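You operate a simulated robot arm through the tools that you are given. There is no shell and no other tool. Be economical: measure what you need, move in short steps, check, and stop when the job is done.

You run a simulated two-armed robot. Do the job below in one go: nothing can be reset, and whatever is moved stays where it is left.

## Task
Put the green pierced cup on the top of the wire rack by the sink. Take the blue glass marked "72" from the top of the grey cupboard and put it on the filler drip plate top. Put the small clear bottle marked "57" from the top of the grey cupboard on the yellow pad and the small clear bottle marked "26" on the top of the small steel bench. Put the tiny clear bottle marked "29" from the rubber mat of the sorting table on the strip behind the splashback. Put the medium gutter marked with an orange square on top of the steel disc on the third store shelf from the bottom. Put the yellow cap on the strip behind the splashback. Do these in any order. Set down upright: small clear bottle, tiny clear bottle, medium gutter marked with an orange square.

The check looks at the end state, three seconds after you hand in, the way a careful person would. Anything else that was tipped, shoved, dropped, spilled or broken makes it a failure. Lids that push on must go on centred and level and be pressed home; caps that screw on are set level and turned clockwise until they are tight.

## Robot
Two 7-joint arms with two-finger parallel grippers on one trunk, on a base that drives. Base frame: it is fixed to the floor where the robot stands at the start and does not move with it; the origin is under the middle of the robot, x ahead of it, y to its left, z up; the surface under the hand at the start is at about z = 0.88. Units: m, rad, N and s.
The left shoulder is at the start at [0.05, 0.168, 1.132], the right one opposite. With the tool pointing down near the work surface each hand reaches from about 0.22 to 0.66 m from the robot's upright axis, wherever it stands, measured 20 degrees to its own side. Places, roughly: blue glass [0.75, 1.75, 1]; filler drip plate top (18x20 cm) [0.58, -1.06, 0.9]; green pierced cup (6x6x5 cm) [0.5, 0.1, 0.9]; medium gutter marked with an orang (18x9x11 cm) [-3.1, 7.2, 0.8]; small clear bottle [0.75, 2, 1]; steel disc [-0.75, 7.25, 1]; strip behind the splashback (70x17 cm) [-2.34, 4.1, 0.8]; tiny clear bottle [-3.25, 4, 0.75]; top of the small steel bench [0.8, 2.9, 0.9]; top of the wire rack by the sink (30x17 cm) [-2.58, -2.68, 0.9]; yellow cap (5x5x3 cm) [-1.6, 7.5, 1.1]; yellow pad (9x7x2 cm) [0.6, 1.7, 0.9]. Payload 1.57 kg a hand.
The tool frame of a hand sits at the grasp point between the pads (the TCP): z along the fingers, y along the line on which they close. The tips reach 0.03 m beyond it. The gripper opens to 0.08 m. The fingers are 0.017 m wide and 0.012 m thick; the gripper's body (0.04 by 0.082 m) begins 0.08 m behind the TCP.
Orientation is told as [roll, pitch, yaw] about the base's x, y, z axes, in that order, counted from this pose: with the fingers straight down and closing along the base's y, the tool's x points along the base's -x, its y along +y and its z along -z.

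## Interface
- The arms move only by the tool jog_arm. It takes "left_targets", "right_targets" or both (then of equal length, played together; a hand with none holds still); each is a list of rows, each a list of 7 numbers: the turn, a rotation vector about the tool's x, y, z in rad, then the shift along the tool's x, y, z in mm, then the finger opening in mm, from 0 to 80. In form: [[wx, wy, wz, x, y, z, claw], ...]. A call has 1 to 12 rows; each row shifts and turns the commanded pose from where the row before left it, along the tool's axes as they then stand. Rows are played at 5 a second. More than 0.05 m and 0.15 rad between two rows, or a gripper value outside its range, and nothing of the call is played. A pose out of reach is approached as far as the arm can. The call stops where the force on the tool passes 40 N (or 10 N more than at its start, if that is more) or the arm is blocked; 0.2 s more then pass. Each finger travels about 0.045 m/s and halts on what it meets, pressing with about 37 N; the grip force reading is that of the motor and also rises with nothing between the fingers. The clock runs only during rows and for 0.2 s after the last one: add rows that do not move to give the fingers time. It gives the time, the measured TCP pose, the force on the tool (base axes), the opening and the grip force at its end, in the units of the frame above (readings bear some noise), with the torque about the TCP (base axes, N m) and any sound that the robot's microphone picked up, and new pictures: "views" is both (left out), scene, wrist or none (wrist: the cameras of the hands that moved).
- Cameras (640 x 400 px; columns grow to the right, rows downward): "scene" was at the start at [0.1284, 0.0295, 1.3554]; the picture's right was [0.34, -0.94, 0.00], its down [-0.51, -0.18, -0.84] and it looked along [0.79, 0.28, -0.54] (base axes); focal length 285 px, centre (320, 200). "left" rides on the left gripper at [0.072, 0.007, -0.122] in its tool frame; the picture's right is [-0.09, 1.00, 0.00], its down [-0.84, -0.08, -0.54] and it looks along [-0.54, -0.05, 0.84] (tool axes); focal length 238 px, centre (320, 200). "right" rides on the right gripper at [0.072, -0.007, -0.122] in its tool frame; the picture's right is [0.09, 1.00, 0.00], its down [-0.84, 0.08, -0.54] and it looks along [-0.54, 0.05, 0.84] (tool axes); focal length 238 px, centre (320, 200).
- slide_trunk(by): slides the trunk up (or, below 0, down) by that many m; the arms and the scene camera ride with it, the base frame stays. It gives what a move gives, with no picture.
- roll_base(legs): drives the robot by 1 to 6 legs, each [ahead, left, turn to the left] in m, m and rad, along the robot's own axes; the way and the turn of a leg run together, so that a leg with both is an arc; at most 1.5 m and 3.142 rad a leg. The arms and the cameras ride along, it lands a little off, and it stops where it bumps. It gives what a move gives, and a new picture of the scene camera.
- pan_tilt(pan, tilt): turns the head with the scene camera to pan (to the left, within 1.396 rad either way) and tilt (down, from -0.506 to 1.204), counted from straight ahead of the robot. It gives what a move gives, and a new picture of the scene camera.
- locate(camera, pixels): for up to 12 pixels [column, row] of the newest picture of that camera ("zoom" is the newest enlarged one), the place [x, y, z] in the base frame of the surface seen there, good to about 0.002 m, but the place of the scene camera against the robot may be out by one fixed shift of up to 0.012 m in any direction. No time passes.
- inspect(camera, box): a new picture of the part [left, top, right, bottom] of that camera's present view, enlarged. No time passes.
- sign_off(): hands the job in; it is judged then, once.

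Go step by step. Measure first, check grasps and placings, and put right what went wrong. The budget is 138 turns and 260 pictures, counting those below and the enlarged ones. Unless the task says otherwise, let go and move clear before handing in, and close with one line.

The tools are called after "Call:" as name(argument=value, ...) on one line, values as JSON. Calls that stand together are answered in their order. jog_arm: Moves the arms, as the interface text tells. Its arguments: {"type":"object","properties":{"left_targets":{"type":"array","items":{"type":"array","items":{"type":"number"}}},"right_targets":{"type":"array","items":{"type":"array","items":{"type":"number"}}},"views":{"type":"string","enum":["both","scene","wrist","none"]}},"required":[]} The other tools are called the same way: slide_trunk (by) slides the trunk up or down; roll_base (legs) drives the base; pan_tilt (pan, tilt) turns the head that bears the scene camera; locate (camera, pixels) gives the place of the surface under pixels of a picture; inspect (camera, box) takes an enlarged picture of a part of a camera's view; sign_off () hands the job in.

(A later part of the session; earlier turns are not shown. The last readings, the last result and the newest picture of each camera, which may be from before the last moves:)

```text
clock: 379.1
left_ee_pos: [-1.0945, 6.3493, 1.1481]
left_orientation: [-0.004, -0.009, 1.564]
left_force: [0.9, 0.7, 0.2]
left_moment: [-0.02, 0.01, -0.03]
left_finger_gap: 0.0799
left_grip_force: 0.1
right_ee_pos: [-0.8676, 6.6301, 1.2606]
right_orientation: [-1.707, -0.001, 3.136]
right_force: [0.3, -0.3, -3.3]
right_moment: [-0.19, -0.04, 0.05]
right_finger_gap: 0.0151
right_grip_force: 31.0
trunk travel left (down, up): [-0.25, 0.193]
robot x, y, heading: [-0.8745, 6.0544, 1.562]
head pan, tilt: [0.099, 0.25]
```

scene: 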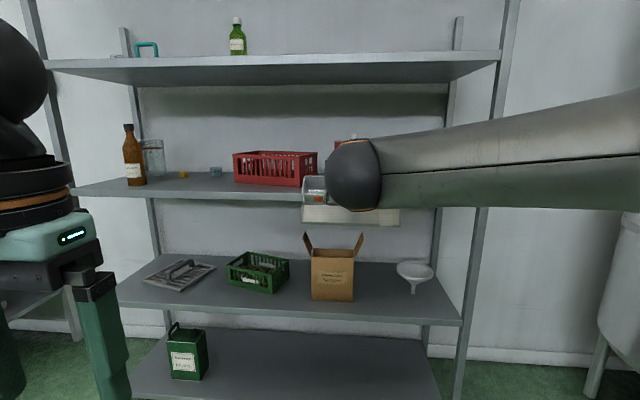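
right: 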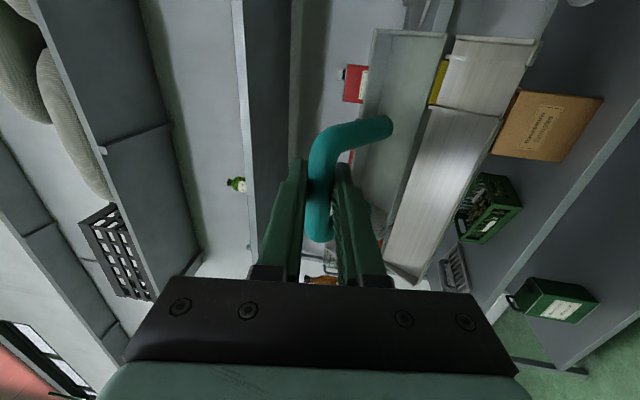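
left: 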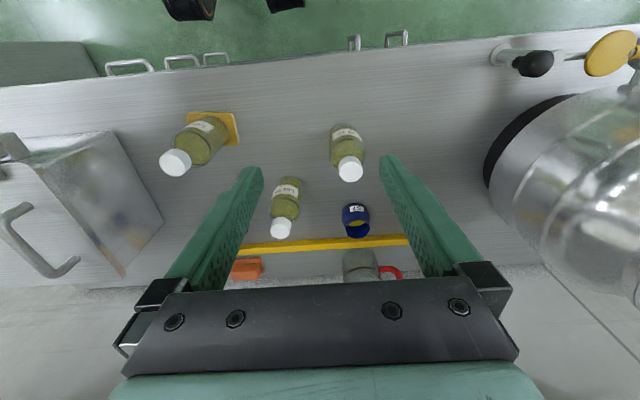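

Torque shows the COM 72 mm below the bar, so it will swing level. I open to 16.5–17.5 mm briefly.

Call:
jog_arm(right_targets=[[0, 0, 0, 0, 0, 0, 15.5], [0, 0, 0, 0, 0, 0, 16], [0, 0, 0, 0, 0, 0, 16.5], [0, 0, 0, 0, 0, 0, 17], [0, 0, 0, 0, 0, 0, 17], [0, 0, 0, 0, 0, 0, 17]], views="wrist")

```text
clock: 380.5
left_ee_pos: [-1.095, 6.3496, 1.1488]
left_orientation: [-0.002, -0.008, 1.563]
left_force: [1.0, 0.2, -0.6]
left_moment: [0.02, -0.02, 0.01]
left_finger_gap: 0.0797
left_grip_force: 0.1
right_ee_pos: [-0.8677, 6.6303, 1.2607]
right_orientation: [-1.706, -0.001, 3.134]
right_force: [0.5, -0.6, -2.3]
right_moment: [0.09, -0.14, -0.11]
right_finger_gap: 0.0172
right_grip_force: 6.3
trunk travel left (down, up): [-0.25, 0.193]
robot x, y, heading: [-0.877, 6.058, 1.558]
head pan, tilt: [0.099, 0.25]
```

right: 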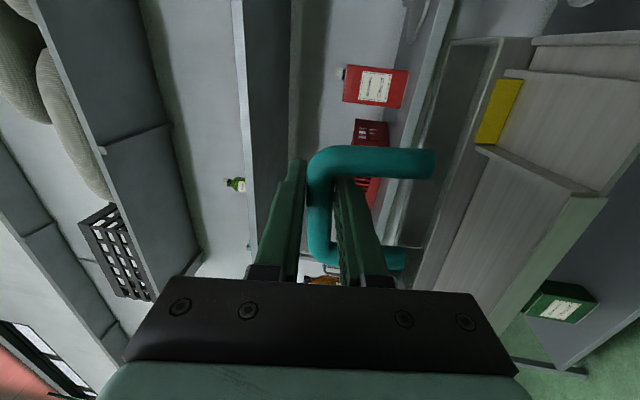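

It has swung down. I let it settle and re-close.

Call:
jog_arm(right_targets=[[0, 0, 0, 0, 0, 0, 17], [0, 0, 0, 0, 0, 0, 17], [0, 0, 0, 0, 0, 0, 17], [0, 0, 0, 0, 0, 0, 17], [0, 0, 0, 0, 0, 0, 17], [0, 0, 0, 0, 0, 0, 12], [0, 0, 0, 0, 0, 0, 5], [0, 0, 0, 0, 0, 0, 5], [0, 0, 0, 0, 0, 0, 5], [0, 0, 0, 0, 0, 0, 5]], views="both")

Call:
inspect(camera="scene", box=[270, 100, 450, 250])

Call:
jog_arm(right_targets=[[0, 0, 0, 0, 0, 0, 5]], views="none")

Call:
jog_arm(right_targets=[[0, 0, 0, 0, 0, 0, 5]], views="none")

Call:
jog_arm(right_targets=[[0, 0, 0, 0, 0, 0, 5]], views="none")

```text
clock: 382.7
left_ee_pos: [-1.0963, 6.3499, 1.1483]
left_orientation: [-0.005, -0.008, 1.564]
left_force: [0.7, 0.4, 0.1]
left_moment: [-0.04, 0.0, -0.02]
left_finger_gap: 0.0798
left_grip_force: 0.0
right_ee_pos: [-0.8665, 6.63, 1.2594]
right_orientation: [-1.705, 0.001, 3.135]
right_force: [0.2, -0.2, -3.4]
right_moment: [0.02, -0.06, -0.02]
right_finger_gap: 0.0154
right_grip_force: 31.1
trunk travel left (down, up): [-0.25, 0.193]
robot x, y, heading: [-0.8752, 6.0586, 1.564]
head pan, tilt: [0.099, 0.25]
```

scene: 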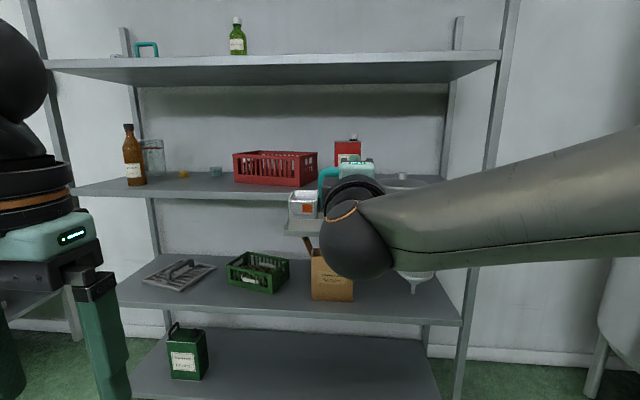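
right: 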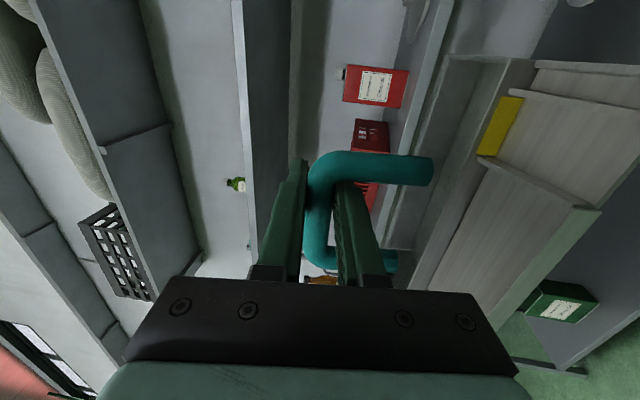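

```text
2.67 times, centred on (360, 175) of scene
```

zoom: 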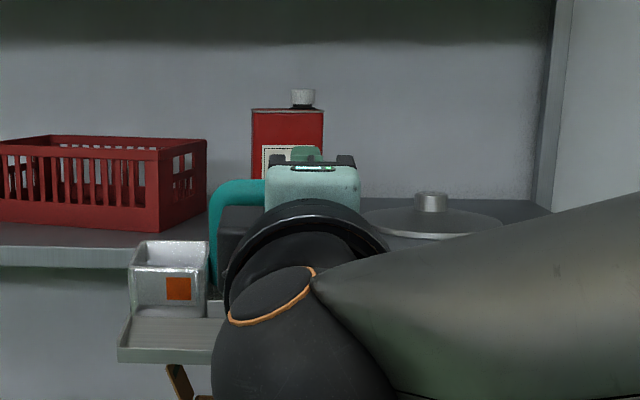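

```text
clock: 383.1
left_ee_pos: [-1.096, 6.349, 1.1495]
left_orientation: [-0.002, -0.01, 1.564]
left_force: [-0.1, -0.4, -1.6]
left_moment: [0.02, 0.02, -0.03]
left_finger_gap: 0.08
left_grip_force: 0.0
right_ee_pos: [-0.8661, 6.6309, 1.2598]
right_orientation: [-1.704, -0.001, 3.134]
right_force: [0.1, -0.2, -3.9]
right_moment: [0.03, -0.07, 0.0]
right_finger_gap: 0.0152
right_grip_force: 31.1
trunk travel left (down, up): [-0.25, 0.193]
robot x, y, heading: [-0.8731, 6.057, 1.559]
head pan, tilt: [0.099, 0.25]
```

```text
clock: 383.5
left_ee_pos: [-1.0949, 6.35, 1.1492]
left_orientation: [-0.003, -0.009, 1.564]
left_force: [-0.2, 1.3, -0.2]
left_moment: [-0.01, -0.02, 0.01]
left_finger_gap: 0.0801
left_grip_force: 0.2
right_ee_pos: [-0.867, 6.6305, 1.2595]
right_orientation: [-1.706, 0.0, 3.134]
right_force: [-0.1, 0.0, -2.6]
right_moment: [0.02, -0.03, 0.0]
right_finger_gap: 0.0152
right_grip_force: 31.3
trunk travel left (down, up): [-0.25, 0.193]
robot x, y, heading: [-0.872, 6.0584, 1.559]
head pan, tilt: [0.099, 0.25]
```

```text
clock: 383.9
left_ee_pos: [-1.0948, 6.3495, 1.1483]
left_orientation: [-0.003, -0.008, 1.565]
left_force: [-0.3, 0.0, 0.1]
left_moment: [0.01, 0.02, -0.01]
left_finger_gap: 0.0802
left_grip_force: 0.1
right_ee_pos: [-0.8682, 6.6303, 1.2604]
right_orientation: [-1.706, 0.0, 3.134]
right_force: [0.8, 0.9, -3.1]
right_moment: [0.04, -0.07, -0.03]
right_finger_gap: 0.0153
right_grip_force: 31.1
trunk travel left (down, up): [-0.25, 0.193]
robot x, y, heading: [-0.8755, 6.0637, 1.56]
head pan, tilt: [0.099, 0.25]
```

Torque shows COM ~9 mm toward me and ~18 mm toward the box. I check the gutter's level by points on posts and rims.

Call:
locate(camera="right", pixels=[[360, 166], [385, 168], [415, 170], [470, 57], [540, 62], [585, 70], [320, 200], [430, 60], [600, 205], [410, 245], [505, 165], [633, 72]])

Call:
inspect(camera="right", box=[300, 30, 640, 290])

```text
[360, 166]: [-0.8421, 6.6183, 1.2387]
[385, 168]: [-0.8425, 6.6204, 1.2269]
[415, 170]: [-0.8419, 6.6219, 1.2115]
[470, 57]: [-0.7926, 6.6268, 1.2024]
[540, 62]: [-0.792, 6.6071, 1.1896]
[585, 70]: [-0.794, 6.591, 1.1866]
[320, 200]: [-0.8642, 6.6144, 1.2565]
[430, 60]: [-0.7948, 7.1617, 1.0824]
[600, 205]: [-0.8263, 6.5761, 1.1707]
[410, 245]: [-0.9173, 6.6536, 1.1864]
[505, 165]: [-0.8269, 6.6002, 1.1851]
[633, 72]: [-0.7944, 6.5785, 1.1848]
```

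```text
1.54 times, centred on (470, 160) of right
```

zoom: 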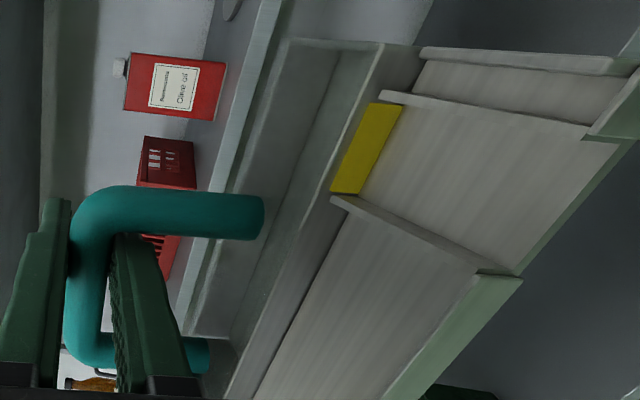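

The gutter now hangs near level (COM ≈(−18,−8) mm from TCP). I trim the tilt by −0.07 rad, raise to z≈1.28, draw the left hand back, and drive up to the shelf.

Call:
jog_arm(right_targets=[[-0.07, 0, 0, 0, 0, 0, 5], [0, 0, 0, 0, -20, 0, 5], [0, 0, 0, 0, 0, 0, 5]], left_targets=[[0, 0, 0, 40, 0, 0, 80], [0, 0, 0, 20, 0, 0, 80], [0, 0, 0, 0, 0, 0, 80]], views="none")

Call:
roll_base(legs=[[0, -0.235, 0.01], [0.42, 0, 0]])

Call:
inspect(camera="scene", box=[240, 60, 540, 250])

```text
clock: 384.7
left_ee_pos: [-1.0959, 6.2892, 1.1478]
left_orientation: [-0.005, -0.009, 1.564]
left_force: [-0.8, 1.0, 0.2]
left_moment: [0.01, -0.02, 0.03]
left_finger_gap: 0.0801
left_grip_force: 0.0
right_ee_pos: [-0.8655, 6.6296, 1.2814]
right_orientation: [-1.637, 0.001, 3.136]
right_force: [-0.4, 0.6, -3.3]
right_moment: [0.04, -0.08, 0.03]
right_finger_gap: 0.0151
right_grip_force: 30.7
trunk travel left (down, up): [-0.25, 0.193]
robot x, y, heading: [-0.8715, 6.0584, 1.56]
head pan, tilt: [0.099, 0.25]
```

```text
clock: 389.5
left_ee_pos: [-0.8634, 6.7052, 1.148]
left_orientation: [-0.004, -0.009, 1.573]
left_force: [-0.1, 0.5, 1.0]
left_moment: [0.0, -0.01, 0.02]
left_finger_gap: 0.0799
left_grip_force: 0.0
right_ee_pos: [-0.6356, 7.0464, 1.2798]
right_orientation: [-1.636, 0.0, -3.142]
right_force: [-0.2, -0.6, -3.1]
right_moment: [0.03, -0.05, 0.01]
right_finger_gap: 0.0154
right_grip_force: 30.8
trunk travel left (down, up): [-0.25, 0.193]
robot x, y, heading: [-0.6375, 6.4775, 1.569]
head pan, tilt: [0.099, 0.25]
```

scene: 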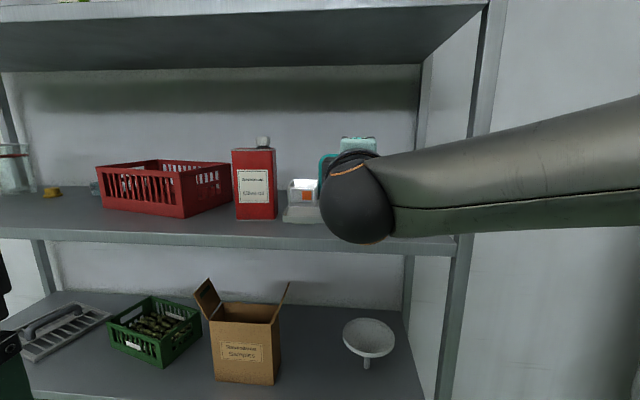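

```text
2.11 times, centred on (390, 155) of scene
```

zoom: 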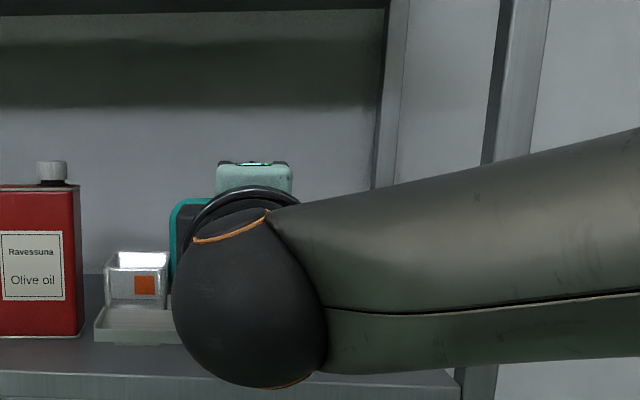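

Call:
locate(camera="scene", pixels=[[360, 200], [430, 170], [480, 160], [540, 150], [600, 130], [470, 120], [452, 300]])

Call:
roll_base(legs=[[0.16, 0, 0]])

Call:
inspect(camera="right", box=[0, 0, 640, 400])

```text
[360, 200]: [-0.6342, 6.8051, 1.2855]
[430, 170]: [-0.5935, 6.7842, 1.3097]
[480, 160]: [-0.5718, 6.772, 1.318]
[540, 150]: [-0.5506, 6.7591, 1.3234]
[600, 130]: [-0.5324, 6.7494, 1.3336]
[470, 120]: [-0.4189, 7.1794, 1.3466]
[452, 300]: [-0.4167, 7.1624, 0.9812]
```

```text
clock: 391.0
left_ee_pos: [-0.8611, 6.8651, 1.1484]
left_orientation: [-0.003, -0.01, 1.571]
left_force: [-0.1, 1.0, -0.6]
left_moment: [-0.02, -0.03, 0.03]
left_finger_gap: 0.08
left_grip_force: 0.0
right_ee_pos: [-0.6345, 7.2067, 1.2783]
right_orientation: [-1.635, -0.001, 3.141]
right_force: [0.3, 0.1, -2.2]
right_moment: [0.06, -0.03, 0.02]
right_finger_gap: 0.0154
right_grip_force: 31.6
trunk travel left (down, up): [-0.25, 0.193]
robot x, y, heading: [-0.6367, 6.6367, 1.558]
head pan, tilt: [0.099, 0.25]
```

scene: 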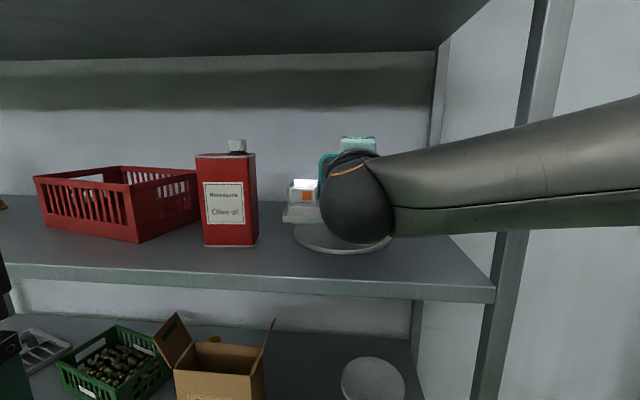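

```text
1.00 times, centred on (320, 200) of right (not enlarged: the box is as wide or as high as the picture)
```

zoom: 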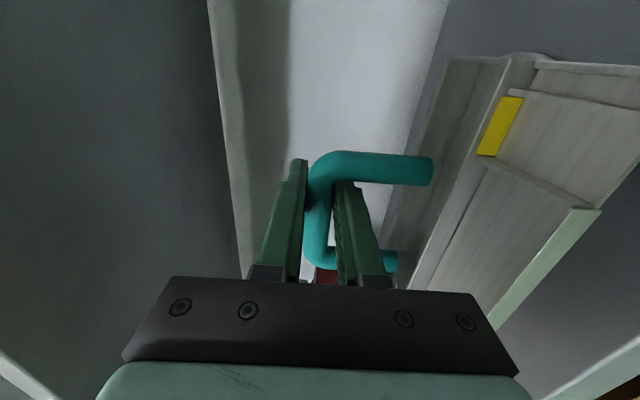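

Entry is clear. I go on 0.12 m and then fine-tune with the arm.

Call:
roll_base(legs=[[0.12, 0, 0.012]])

Call:
inspect(camera="right", box=[0, 0, 640, 400])

Call:
locate(camera="scene", pixels=[[295, 255], [300, 262], [370, 262], [340, 268], [305, 190], [290, 225], [560, 180]])

```text
clock: 392.2
left_ee_pos: [-0.8656, 6.9824, 1.1487]
left_orientation: [-0.003, -0.009, 1.583]
left_force: [0.7, 0.9, -0.3]
left_moment: [-0.05, 0.02, -0.01]
left_finger_gap: 0.0798
left_grip_force: 0.0
right_ee_pos: [-0.6426, 7.3272, 1.2789]
right_orientation: [-1.633, -0.001, -3.129]
right_force: [-0.7, -0.5, -4.0]
right_moment: [0.06, -0.08, 0.01]
right_finger_gap: 0.0154
right_grip_force: 31.2
trunk travel left (down, up): [-0.25, 0.193]
robot x, y, heading: [-0.6367, 6.7602, 1.576]
head pan, tilt: [0.099, 0.25]
```

scene: 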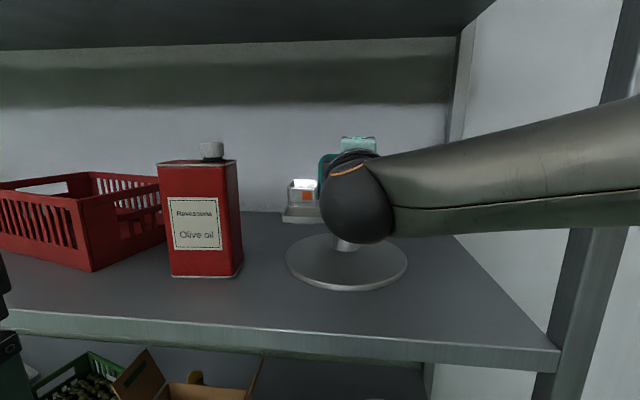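

```text
1.00 times, centred on (320, 200) of right (not enlarged: the box is as wide or as high as the picture)
```

zoom: 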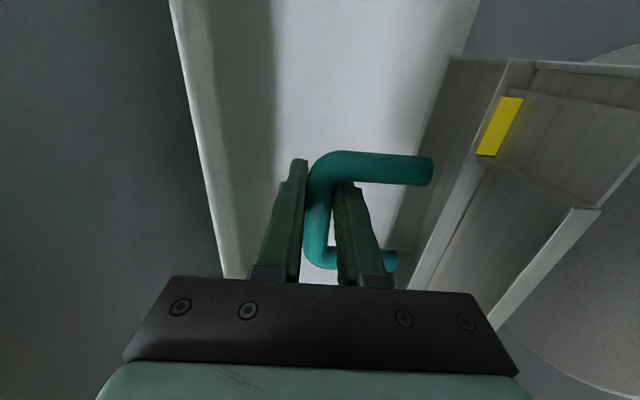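

```text
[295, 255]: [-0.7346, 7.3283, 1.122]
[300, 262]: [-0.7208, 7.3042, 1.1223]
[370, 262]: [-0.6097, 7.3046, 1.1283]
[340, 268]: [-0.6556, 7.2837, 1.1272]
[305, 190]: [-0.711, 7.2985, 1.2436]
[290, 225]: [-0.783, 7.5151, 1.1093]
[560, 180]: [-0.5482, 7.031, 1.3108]
```

Call:
locate(camera="scene", pixels=[[288, 260], [406, 260], [347, 289], [348, 243], [340, 247], [356, 247], [345, 252]])

```text
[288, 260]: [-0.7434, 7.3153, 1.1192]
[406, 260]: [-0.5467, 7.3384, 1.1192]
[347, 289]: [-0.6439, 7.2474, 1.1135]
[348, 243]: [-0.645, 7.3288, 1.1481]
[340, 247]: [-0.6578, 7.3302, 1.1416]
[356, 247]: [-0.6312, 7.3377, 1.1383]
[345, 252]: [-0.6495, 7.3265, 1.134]
```

Target TCP ≈(−0.631, 7.363). I move 12 mm right, 36 mm forward, then lower 18 mm.

Call:
jog_arm(right_targets=[[0, 0, 0, 12, 0, 12, 5], [0, 0, 0, 0, 0, 24, 5], [0, 0, 0, 0, 10, 0, 5], [0, 0, 0, 0, 8, 0, 5], [0, 0, 0, 0, 0, 0, 5]], views="both")

Call:
inspect(camera="scene", box=[260, 120, 440, 300])

```text
clock: 393.4
left_ee_pos: [-0.865, 6.9819, 1.1487]
left_orientation: [-0.004, -0.009, 1.584]
left_force: [-0.7, 0.4, -0.4]
left_moment: [0.0, -0.04, 0.0]
left_finger_gap: 0.0799
left_grip_force: 0.1
right_ee_pos: [-0.6314, 7.3636, 1.2644]
right_orientation: [-1.635, 0.001, -3.128]
right_force: [0.5, -0.1, -3.0]
right_moment: [0.02, -0.06, 0.01]
right_finger_gap: 0.0155
right_grip_force: 31.0
trunk travel left (down, up): [-0.25, 0.193]
robot x, y, heading: [-0.638, 6.7556, 1.583]
head pan, tilt: [0.099, 0.25]
```

scene: 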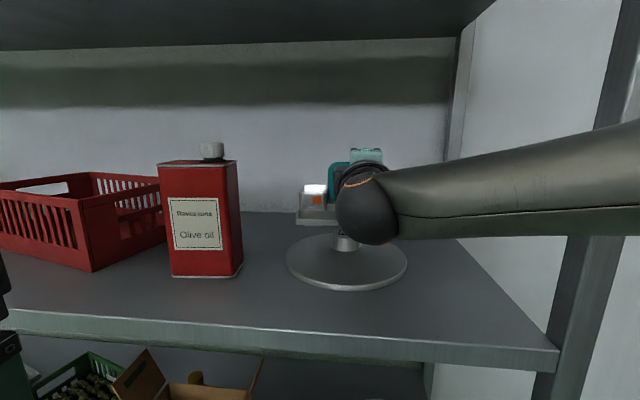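
right: 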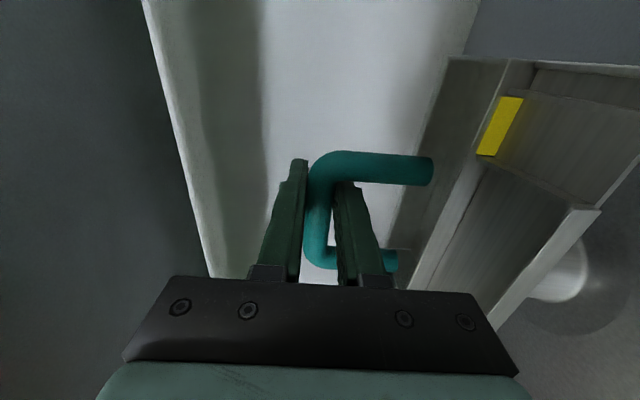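

```text
2.22 times, centred on (350, 210) of scene
```

zoom: 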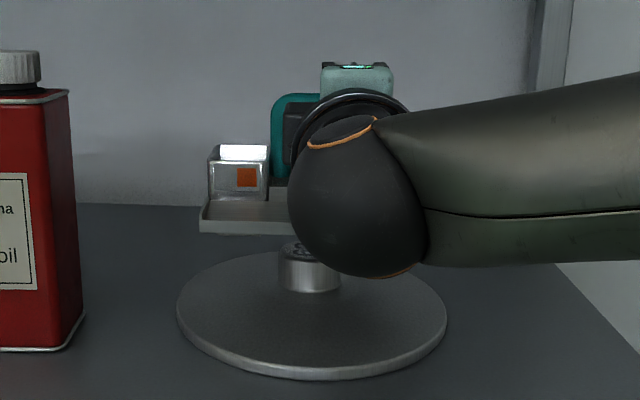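

Call:
locate(camera="right", pixels=[[555, 265], [570, 290], [580, 260], [597, 210], [520, 300], [600, 330], [500, 165], [470, 57], [540, 62], [630, 85]])

Call:
inspect(camera="right", box=[400, 30, 640, 380])

```text
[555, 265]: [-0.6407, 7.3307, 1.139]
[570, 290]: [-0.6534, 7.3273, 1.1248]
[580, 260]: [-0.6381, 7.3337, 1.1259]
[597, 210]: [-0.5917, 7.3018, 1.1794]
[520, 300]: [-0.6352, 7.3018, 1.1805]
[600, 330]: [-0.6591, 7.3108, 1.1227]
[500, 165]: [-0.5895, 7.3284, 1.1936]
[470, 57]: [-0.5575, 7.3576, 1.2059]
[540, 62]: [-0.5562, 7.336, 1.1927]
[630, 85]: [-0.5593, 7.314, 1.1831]
```

```text
1.14 times, centred on (520, 205) of right
```

zoom: 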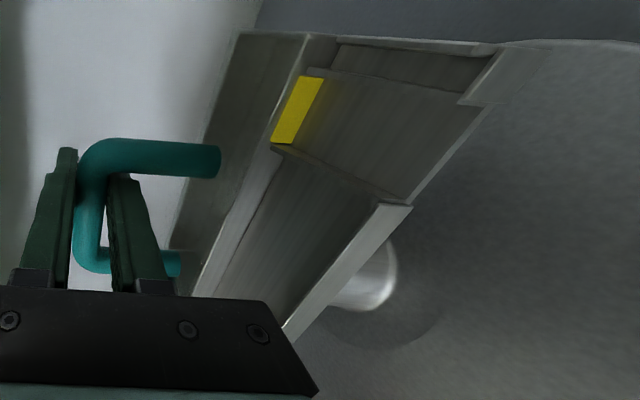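

Wrist view puts the hub centre at ≈(−0.648, 7.351); COM is over it. I lower in small steps to contact.

Call:
jog_arm(right_targets=[[0, 0, 0, 0, 5, 0, 5], [0, 0, 0, 0, 2, 0, 5], [0, 0, 0, 0, 2, 0, 5], [0, 0, 0, 0, 1, 0, 5], [0, 0, 0, 0, 0, 0, 5]], views="none")

Call:
inspect(camera="scene", box=[280, 140, 420, 290])

```text
clock: 394.6
left_ee_pos: [-0.8651, 6.9829, 1.1493]
left_orientation: [-0.002, -0.008, 1.582]
left_force: [0.4, -0.2, -0.4]
left_moment: [-0.02, 0.03, -0.01]
left_finger_gap: 0.0799
left_grip_force: 0.0
right_ee_pos: [-0.631, 7.3642, 1.2543]
right_orientation: [-1.635, 0.0, -3.13]
right_force: [0.1, 0.1, -3.2]
right_moment: [0.03, -0.08, -0.02]
right_finger_gap: 0.0153
right_grip_force: 31.1
trunk travel left (down, up): [-0.25, 0.193]
robot x, y, heading: [-0.6374, 6.7557, 1.578]
head pan, tilt: [0.099, 0.25]
```

```text
2.67 times, centred on (350, 215) of scene
```

zoom: 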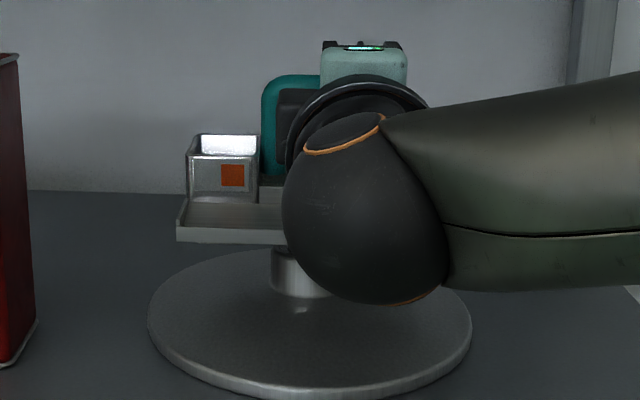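

Call:
jog_arm(right_targets=[[0, 0, 0, 0, 2, 0, 5], [0, 0, 0, 0, 2, 0, 5], [0, 0, 0, 0, 1, 0, 5], [0, 0, 0, 0, 0, 0, 5]], views="none")

```text
clock: 395.6
left_ee_pos: [-0.865, 6.9815, 1.1485]
left_orientation: [-0.004, -0.01, 1.584]
left_force: [-0.2, 0.5, -0.9]
left_moment: [0.01, -0.03, 0.0]
left_finger_gap: 0.0797
left_grip_force: 0.1
right_ee_pos: [-0.631, 7.3644, 1.2495]
right_orientation: [-1.634, -0.001, -3.13]
right_force: [0.7, -0.3, -2.3]
right_moment: [0.02, -0.03, 0.02]
right_finger_gap: 0.0155
right_grip_force: 31.2
trunk travel left (down, up): [-0.25, 0.193]
robot x, y, heading: [-0.6371, 6.7572, 1.581]
head pan, tilt: [0.099, 0.25]
```

Near contact but not yet touching. Continue in 1 mm steps.

Call:
jog_arm(right_targets=[[0, 0, 0, 0, 1, 0, 5], [0, 0, 0, 0, 1, 0, 5], [0, 0, 0, 0, 1, 0, 5], [0, 0, 0, 0, 0, 0, 5]], views="none")

Call:
inspect(camera="scene", box=[280, 140, 420, 290])

```text
clock: 396.6
left_ee_pos: [-0.8657, 6.9824, 1.1474]
left_orientation: [-0.004, -0.009, 1.583]
left_force: [-0.8, -0.2, -0.2]
left_moment: [-0.02, -0.01, 0.03]
left_finger_gap: 0.08
left_grip_force: 0.0
right_ee_pos: [-0.6311, 7.3644, 1.2464]
right_orientation: [-1.635, 0.001, -3.13]
right_force: [-0.2, 0.6, -3.1]
right_moment: [0.03, -0.12, 0.02]
right_finger_gap: 0.0155
right_grip_force: 31.3
trunk travel left (down, up): [-0.25, 0.193]
robot x, y, heading: [-0.6372, 6.7544, 1.576]
head pan, tilt: [0.099, 0.25]
```

```text
2.67 times, centred on (350, 215) of scene
```

zoom: 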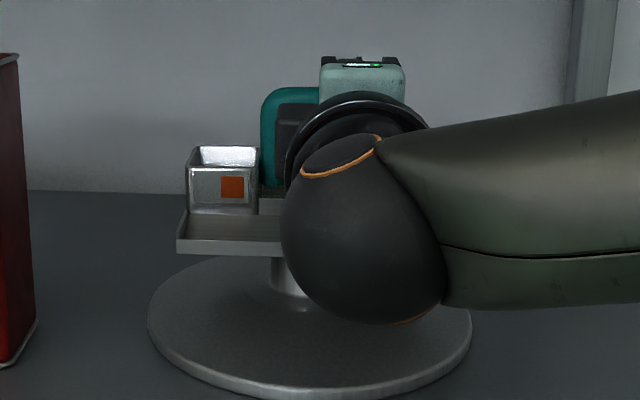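

Call:
jog_arm(right_targets=[[0, 0, 0, 0, 1, 0, 5], [0, 0, 0, 0, 1, 0, 5], [0, 0, 0, 0, 1, 0, 5], [0, 0, 0, 0, 0, 0, 5]], views="none")

```text
clock: 397.6
left_ee_pos: [-0.8646, 6.9819, 1.1491]
left_orientation: [-0.003, -0.011, 1.582]
left_force: [-0.5, 0.5, -0.7]
left_moment: [0.0, -0.01, 0.03]
left_finger_gap: 0.0801
left_grip_force: 0.1
right_ee_pos: [-0.6307, 7.365, 1.2431]
right_orientation: [-1.636, 0.0, -3.129]
right_force: [0.9, 0.7, -3.1]
right_moment: [0.03, -0.05, -0.02]
right_finger_gap: 0.0154
right_grip_force: 31.5
trunk travel left (down, up): [-0.25, 0.193]
robot x, y, heading: [-0.6399, 6.7565, 1.582]
head pan, tilt: [0.099, 0.25]
```

Call:
jog_arm(right_targets=[[0, 0, 0, 0, 1.5, 0, 5], [0, 0, 0, 0, 1.5, 0, 5], [0, 0, 0, 0, 1, 0, 5], [0, 0, 0, 0, 0, 0, 5]], views="wrist")

Call:
inspect(camera="scene", box=[280, 140, 420, 290])

```text
clock: 398.6
left_ee_pos: [-0.8653, 6.9816, 1.1496]
left_orientation: [-0.005, -0.008, 1.584]
left_force: [-0.7, -0.5, 0.5]
left_moment: [0.0, 0.02, 0.0]
left_finger_gap: 0.0802
left_grip_force: 0.0
right_ee_pos: [-0.63, 7.3658, 1.2384]
right_orientation: [-1.635, 0.0, -3.13]
right_force: [0.5, -0.2, -2.7]
right_moment: [0.06, -0.05, -0.02]
right_finger_gap: 0.0152
right_grip_force: 30.6
trunk travel left (down, up): [-0.25, 0.193]
robot x, y, heading: [-0.6378, 6.7566, 1.583]
head pan, tilt: [0.099, 0.25]
```

right: 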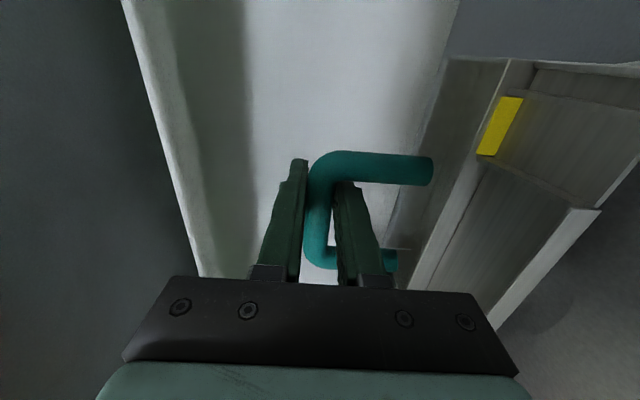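

```text
2.67 times, centred on (350, 215) of scene
```

zoom: 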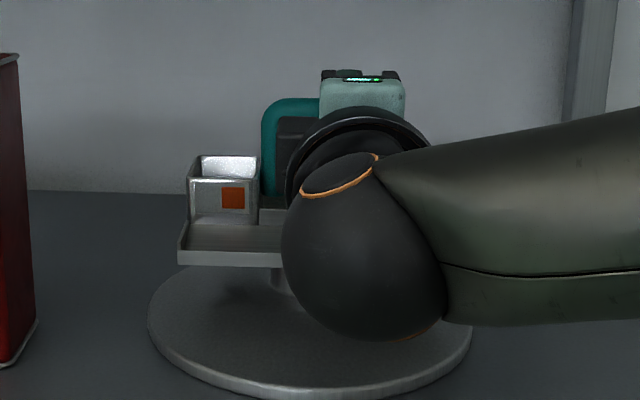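

No contact yet; I continue gently.

Call:
jog_arm(right_targets=[[0, 0, 0, 0, 1.5, 0, 5], [0, 0, 0, 0, 1.5, 0, 5], [0, 0, 0, 0, 1.5, 0, 5], [0, 0, 0, 0, 1.5, 0, 5], [0, 0, 0, 0, 0, 0, 5]], views="none")

Call:
inspect(camera="scene", box=[280, 140, 420, 290])

```text
clock: 399.8
left_ee_pos: [-0.8654, 6.9824, 1.1491]
left_orientation: [-0.002, -0.009, 1.583]
left_force: [0.1, 0.3, 0.0]
left_moment: [0.01, 0.0, 0.01]
left_finger_gap: 0.0798
left_grip_force: 0.1
right_ee_pos: [-0.6313, 7.3642, 1.2322]
right_orientation: [-1.635, -0.001, -3.129]
right_force: [0.1, 0.6, -2.3]
right_moment: [0.02, -0.01, 0.01]
right_finger_gap: 0.0154
right_grip_force: 30.9
trunk travel left (down, up): [-0.25, 0.193]
robot x, y, heading: [-0.6385, 6.7565, 1.579]
head pan, tilt: [0.099, 0.25]
```

```text
2.67 times, centred on (350, 215) of scene
```

zoom: 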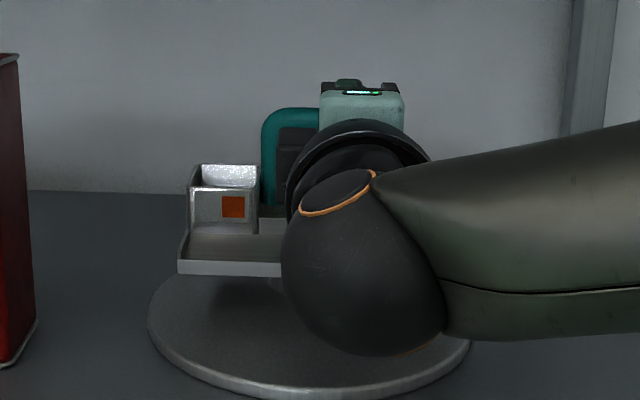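

Call:
locate(camera="zoom", pixels=[[230, 265], [230, 272], [230, 280], [230, 285], [276, 285], [225, 230], [225, 185]])

Call:
inspect(camera="right", box=[400, 30, 640, 380])

```text
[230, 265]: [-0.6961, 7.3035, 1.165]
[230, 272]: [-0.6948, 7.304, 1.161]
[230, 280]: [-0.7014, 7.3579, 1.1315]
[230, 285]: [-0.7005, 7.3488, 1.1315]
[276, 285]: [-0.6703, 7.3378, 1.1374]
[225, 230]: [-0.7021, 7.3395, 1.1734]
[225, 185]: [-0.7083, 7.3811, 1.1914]
```

```text
1.14 times, centred on (520, 205) of right
```

zoom: 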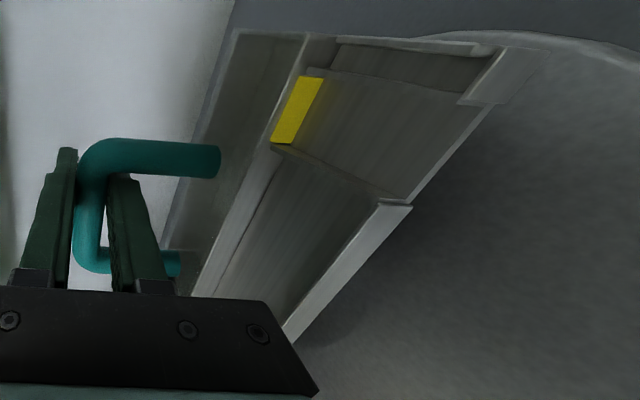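

Lip bottom now reads 1.160, same as the hub top — contact is imminent. Continue by 1 mm.

Call:
jog_arm(right_targets=[[0, 0, 0, 0, 1, 0, 5], [0, 0, 0, 0, 1, 0, 5], [0, 0, 0, 0, 1, 0, 5], [0, 0, 0, 0, 0, 0, 5]], views="none")

Call:
jog_arm(right_targets=[[0, 0, 0, 0, 1, 0, 5], [0, 0, 0, 0, 1, 0, 5], [0, 0, 0, 0, 0, 0, 5]], views="none")

```text
clock: 400.8
left_ee_pos: [-0.8649, 6.9832, 1.1506]
left_orientation: [-0.003, -0.009, 1.582]
left_force: [0.1, -0.3, -0.9]
left_moment: [0.0, 0.01, -0.02]
left_finger_gap: 0.0799
left_grip_force: 0.0
right_ee_pos: [-0.6296, 7.365, 1.2329]
right_orientation: [-1.64, -0.001, -3.13]
right_force: [-0.6, 3.5, 9.2]
right_moment: [-0.16, 0.27, -0.07]
right_finger_gap: 0.0153
right_grip_force: 31.2
trunk travel left (down, up): [-0.25, 0.193]
robot x, y, heading: [-0.6378, 6.7558, 1.583]
head pan, tilt: [0.099, 0.25]
```

```text
clock: 401.6
left_ee_pos: [-0.8641, 6.9814, 1.1486]
left_orientation: [-0.003, -0.011, 1.584]
left_force: [-1.1, -0.2, -0.8]
left_moment: [-0.03, -0.03, -0.04]
left_finger_gap: 0.08
left_grip_force: 0.0
right_ee_pos: [-0.6285, 7.365, 1.2313]
right_orientation: [-1.644, -0.003, -3.133]
right_force: [1.7, 6.5, 20.7]
right_moment: [-0.24, 0.25, -0.06]
right_finger_gap: 0.0155
right_grip_force: 31.3
trunk travel left (down, up): [-0.25, 0.193]
robot x, y, heading: [-0.6346, 6.7566, 1.579]
head pan, tilt: [0.099, 0.25]
```

Contact: 20 N, contact centre within the hub. I ease up ~2 mm, then open gently a little and look.

Call:
jog_arm(right_targets=[[0, 0, 0, 0, -1.5, 0, 5], [0, 0, 0, 0, -0.5, 0, 5], [0, 0, 0, 0, 0, 0, 16], [0, 0, 0, 0, 0, 0, 18], [0, 0, 0, 0, 0, 0, 20], [0, 0, 0, 0, 0, 0, 20], [0, 0, 0, 0, 0, 0, 20]], views="both")

Call:
inspect(camera="scene", box=[280, 140, 420, 290])

```text
clock: 403.2
left_ee_pos: [-0.8652, 6.9828, 1.1486]
left_orientation: [-0.003, -0.011, 1.583]
left_force: [0.1, -0.1, 0.2]
left_moment: [0.01, 0.02, -0.01]
left_finger_gap: 0.08
left_grip_force: 0.0
right_ee_pos: [-0.63, 7.364, 1.23]
right_orientation: [-1.634, 0.001, -3.129]
right_force: [-0.6, 0.1, -0.9]
right_moment: [0.02, 0.02, 0.01]
right_finger_gap: 0.02
right_grip_force: 0.1
trunk travel left (down, up): [-0.25, 0.193]
robot x, y, heading: [-0.6391, 6.756, 1.58]
head pan, tilt: [0.099, 0.25]
```

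scene: 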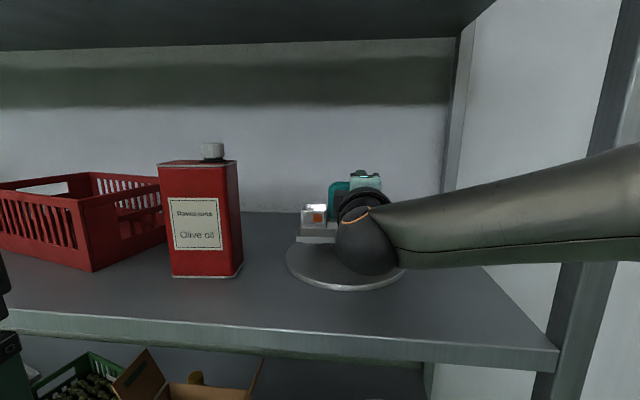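
right: 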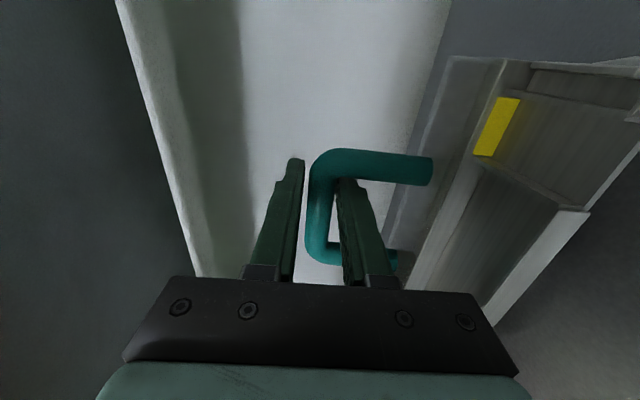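

```text
2.67 times, centred on (350, 215) of scene
```

zoom: 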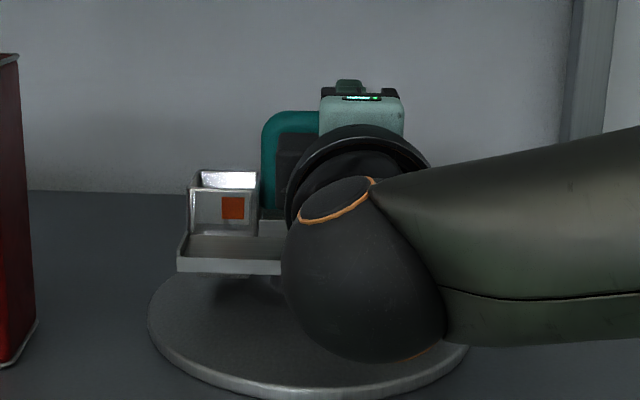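

Released with ~0 N; it stays put. I open further and withdraw straight back.

Call:
jog_arm(right_targets=[[0, 0, 0, 0, 0, 0, 26], [0, 0, 0, 0, 0, 0, 34], [0, 0, 0, 0, 0, 0, 34], [0, 0, 0, 0, -1, -15, 34], [0, 0, 0, 0, -1.5, -25, 34], [0, 0, 0, 0, -2, -35, 34], [0, 0, 0, 0, -2, -40, 34], [0, 0, 0, 0, -2, -40, 34], [0, 0, 0, 0, 0, 0, 34]], views="both")

Call:
inspect(camera="scene", box=[260, 140, 460, 300])

```text
clock: 405.2
left_ee_pos: [-0.8661, 6.982, 1.1484]
left_orientation: [-0.003, -0.009, 1.584]
left_force: [-0.4, 0.3, -0.7]
left_moment: [0.01, 0.01, -0.02]
left_finger_gap: 0.0798
left_grip_force: 0.1
right_ee_pos: [-0.628, 7.2092, 1.2301]
right_orientation: [-1.637, 0.001, -3.13]
right_force: [0.7, -0.6, -0.4]
right_moment: [-0.01, -0.04, 0.03]
right_finger_gap: 0.0342
right_grip_force: 0.0
trunk travel left (down, up): [-0.25, 0.193]
robot x, y, heading: [-0.6363, 6.7542, 1.584]
head pan, tilt: [0.099, 0.25]
```

scene: 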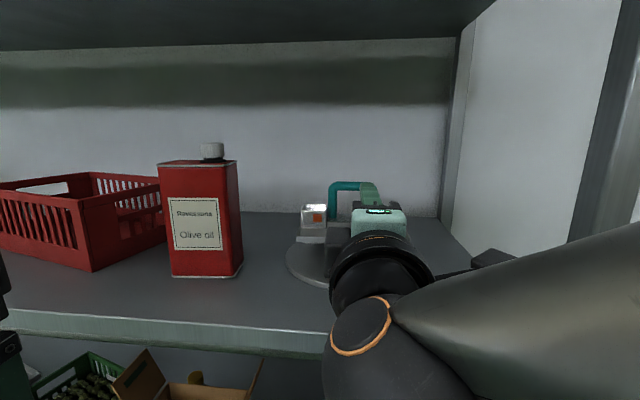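
right: 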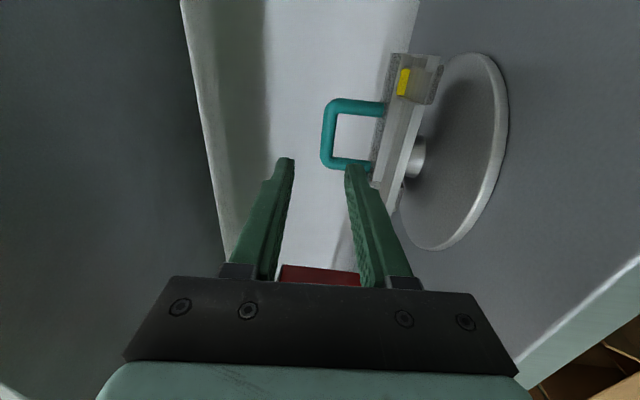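

```text
2.50 times, centred on (360, 220) of scene
```

zoom: 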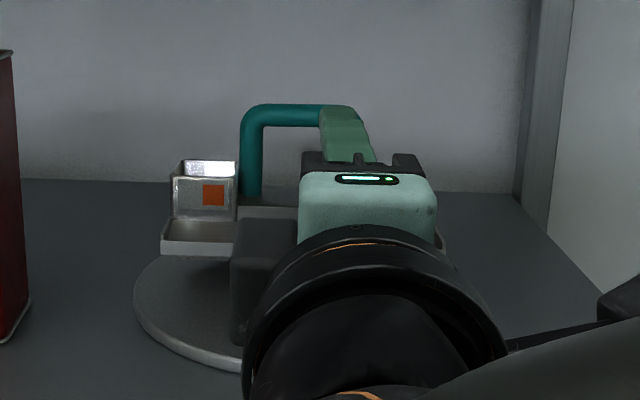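

The gutter stands level on the disc's hub. I back the base out and inspect it.

Call:
roll_base(legs=[[-0.5, 0, 0]])

Call:
inspect(camera="right", box=[200, 0, 560, 225])

Call:
pan_tilt(pan=-0.1, tilt=0.2)

```text
clock: 408.1
left_ee_pos: [-0.8603, 6.4826, 1.1492]
left_orientation: [-0.003, -0.01, 1.584]
left_force: [-0.2, -1.0, 0.6]
left_moment: [0.01, -0.01, 0.0]
left_finger_gap: 0.0799
left_grip_force: 0.0
right_ee_pos: [-0.6252, 6.7091, 1.2307]
right_orientation: [-1.635, 0.0, -3.128]
right_force: [-0.2, 0.6, -0.2]
right_moment: [-0.02, 0.04, -0.02]
right_finger_gap: 0.0339
right_grip_force: 0.1
trunk travel left (down, up): [-0.25, 0.193]
robot x, y, heading: [-0.6352, 6.254, 1.58]
head pan, tilt: [0.099, 0.25]
```

scene: 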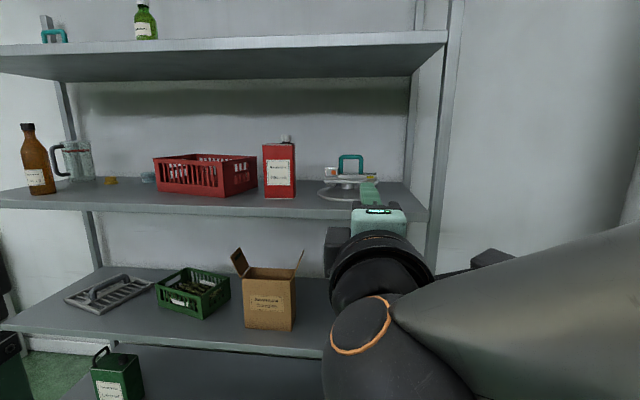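

```text
1.78 times, centred on (380, 112) of right
```

zoom: 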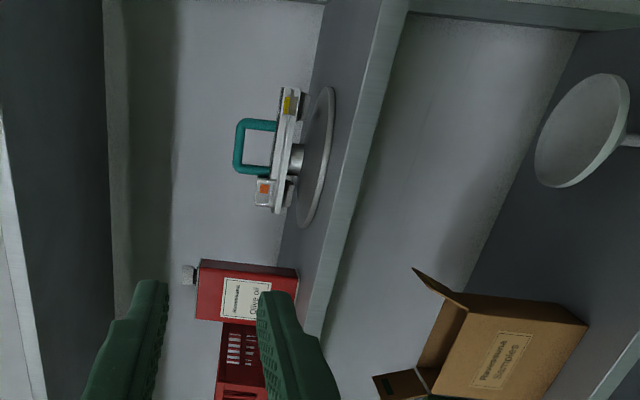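

```text
clock: 408.9
left_ee_pos: [-0.8599, 6.4827, 1.149]
left_orientation: [-0.004, -0.011, 1.583]
left_force: [-0.2, 0.3, -0.2]
left_moment: [0.02, -0.02, -0.05]
left_finger_gap: 0.08
left_grip_force: 0.0
right_ee_pos: [-0.625, 6.7094, 1.2303]
right_orientation: [-1.636, -0.001, -3.13]
right_force: [-1.1, 0.5, 0.7]
right_moment: [-0.02, 0.01, -0.01]
right_finger_gap: 0.0338
right_grip_force: 0.0
trunk travel left (down, up): [-0.25, 0.193]
robot x, y, heading: [-0.6325, 6.2539, 1.583]
head pan, tilt: [-0.099, 0.201]
```

scene: 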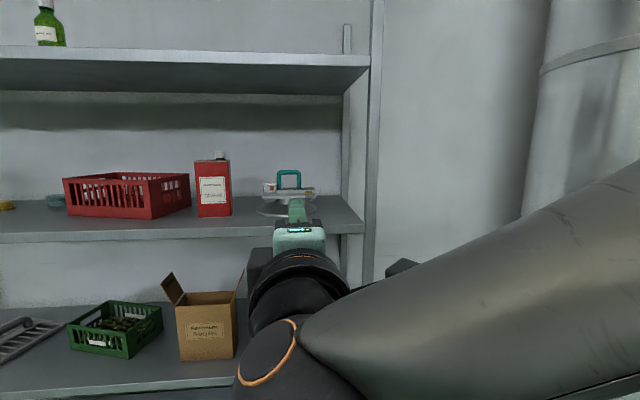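

The gutter is level on the disc. Next the yellow cap on the same shelf: I measure it.

Call:
pan_tilt(pan=0.6, tilt=0.2)

Call:
inspect(camera="scene", box=[200, 140, 440, 260])

```text
clock: 409.9
left_ee_pos: [-0.8602, 6.4823, 1.1494]
left_orientation: [-0.005, -0.009, 1.585]
left_force: [0.0, 0.1, -0.1]
left_moment: [-0.01, 0.03, -0.01]
left_finger_gap: 0.0802
left_grip_force: 0.1
right_ee_pos: [-0.624, 6.7097, 1.2294]
right_orientation: [-1.634, -0.001, -3.128]
right_force: [-0.1, -0.1, -0.4]
right_moment: [0.0, -0.03, 0.0]
right_finger_gap: 0.0342
right_grip_force: 0.1
trunk travel left (down, up): [-0.25, 0.193]
robot x, y, heading: [-0.6341, 6.2553, 1.579]
head pan, tilt: [0.6, 0.201]
```

scene: 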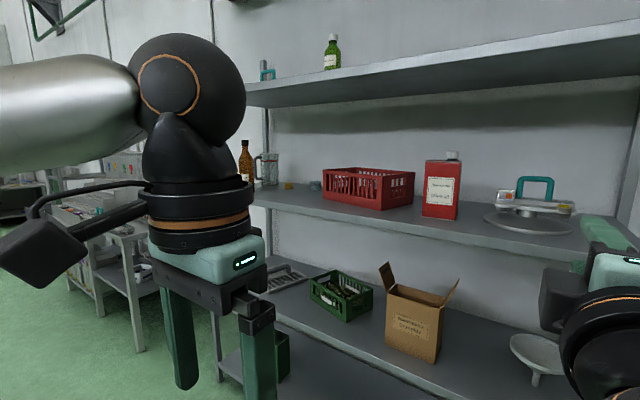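

```text
2.67 times, centred on (320, 200) of scene
```

zoom: 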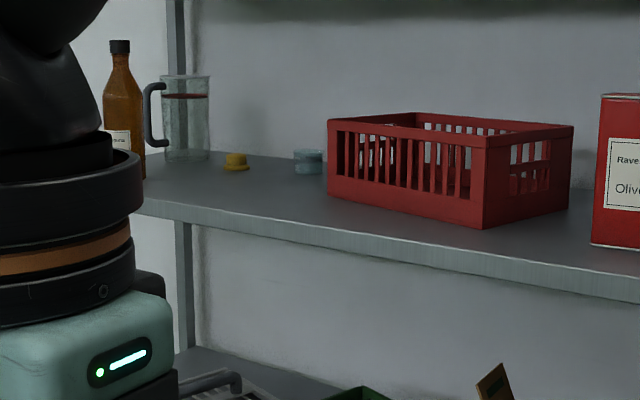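

Call:
locate(camera="zoom", pixels=[[236, 154], [236, 161], [224, 167], [248, 167], [236, 170], [307, 165], [325, 160], [188, 160], [330, 195], [140, 175], [250, 220]])

```text
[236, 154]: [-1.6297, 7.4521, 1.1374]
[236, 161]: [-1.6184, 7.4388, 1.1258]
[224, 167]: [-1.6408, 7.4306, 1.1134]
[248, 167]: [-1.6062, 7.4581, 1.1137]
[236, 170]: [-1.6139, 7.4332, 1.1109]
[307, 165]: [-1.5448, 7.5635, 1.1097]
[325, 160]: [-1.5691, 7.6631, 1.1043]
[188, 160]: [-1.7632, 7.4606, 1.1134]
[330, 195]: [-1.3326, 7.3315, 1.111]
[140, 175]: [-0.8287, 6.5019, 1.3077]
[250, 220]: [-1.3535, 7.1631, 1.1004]
```

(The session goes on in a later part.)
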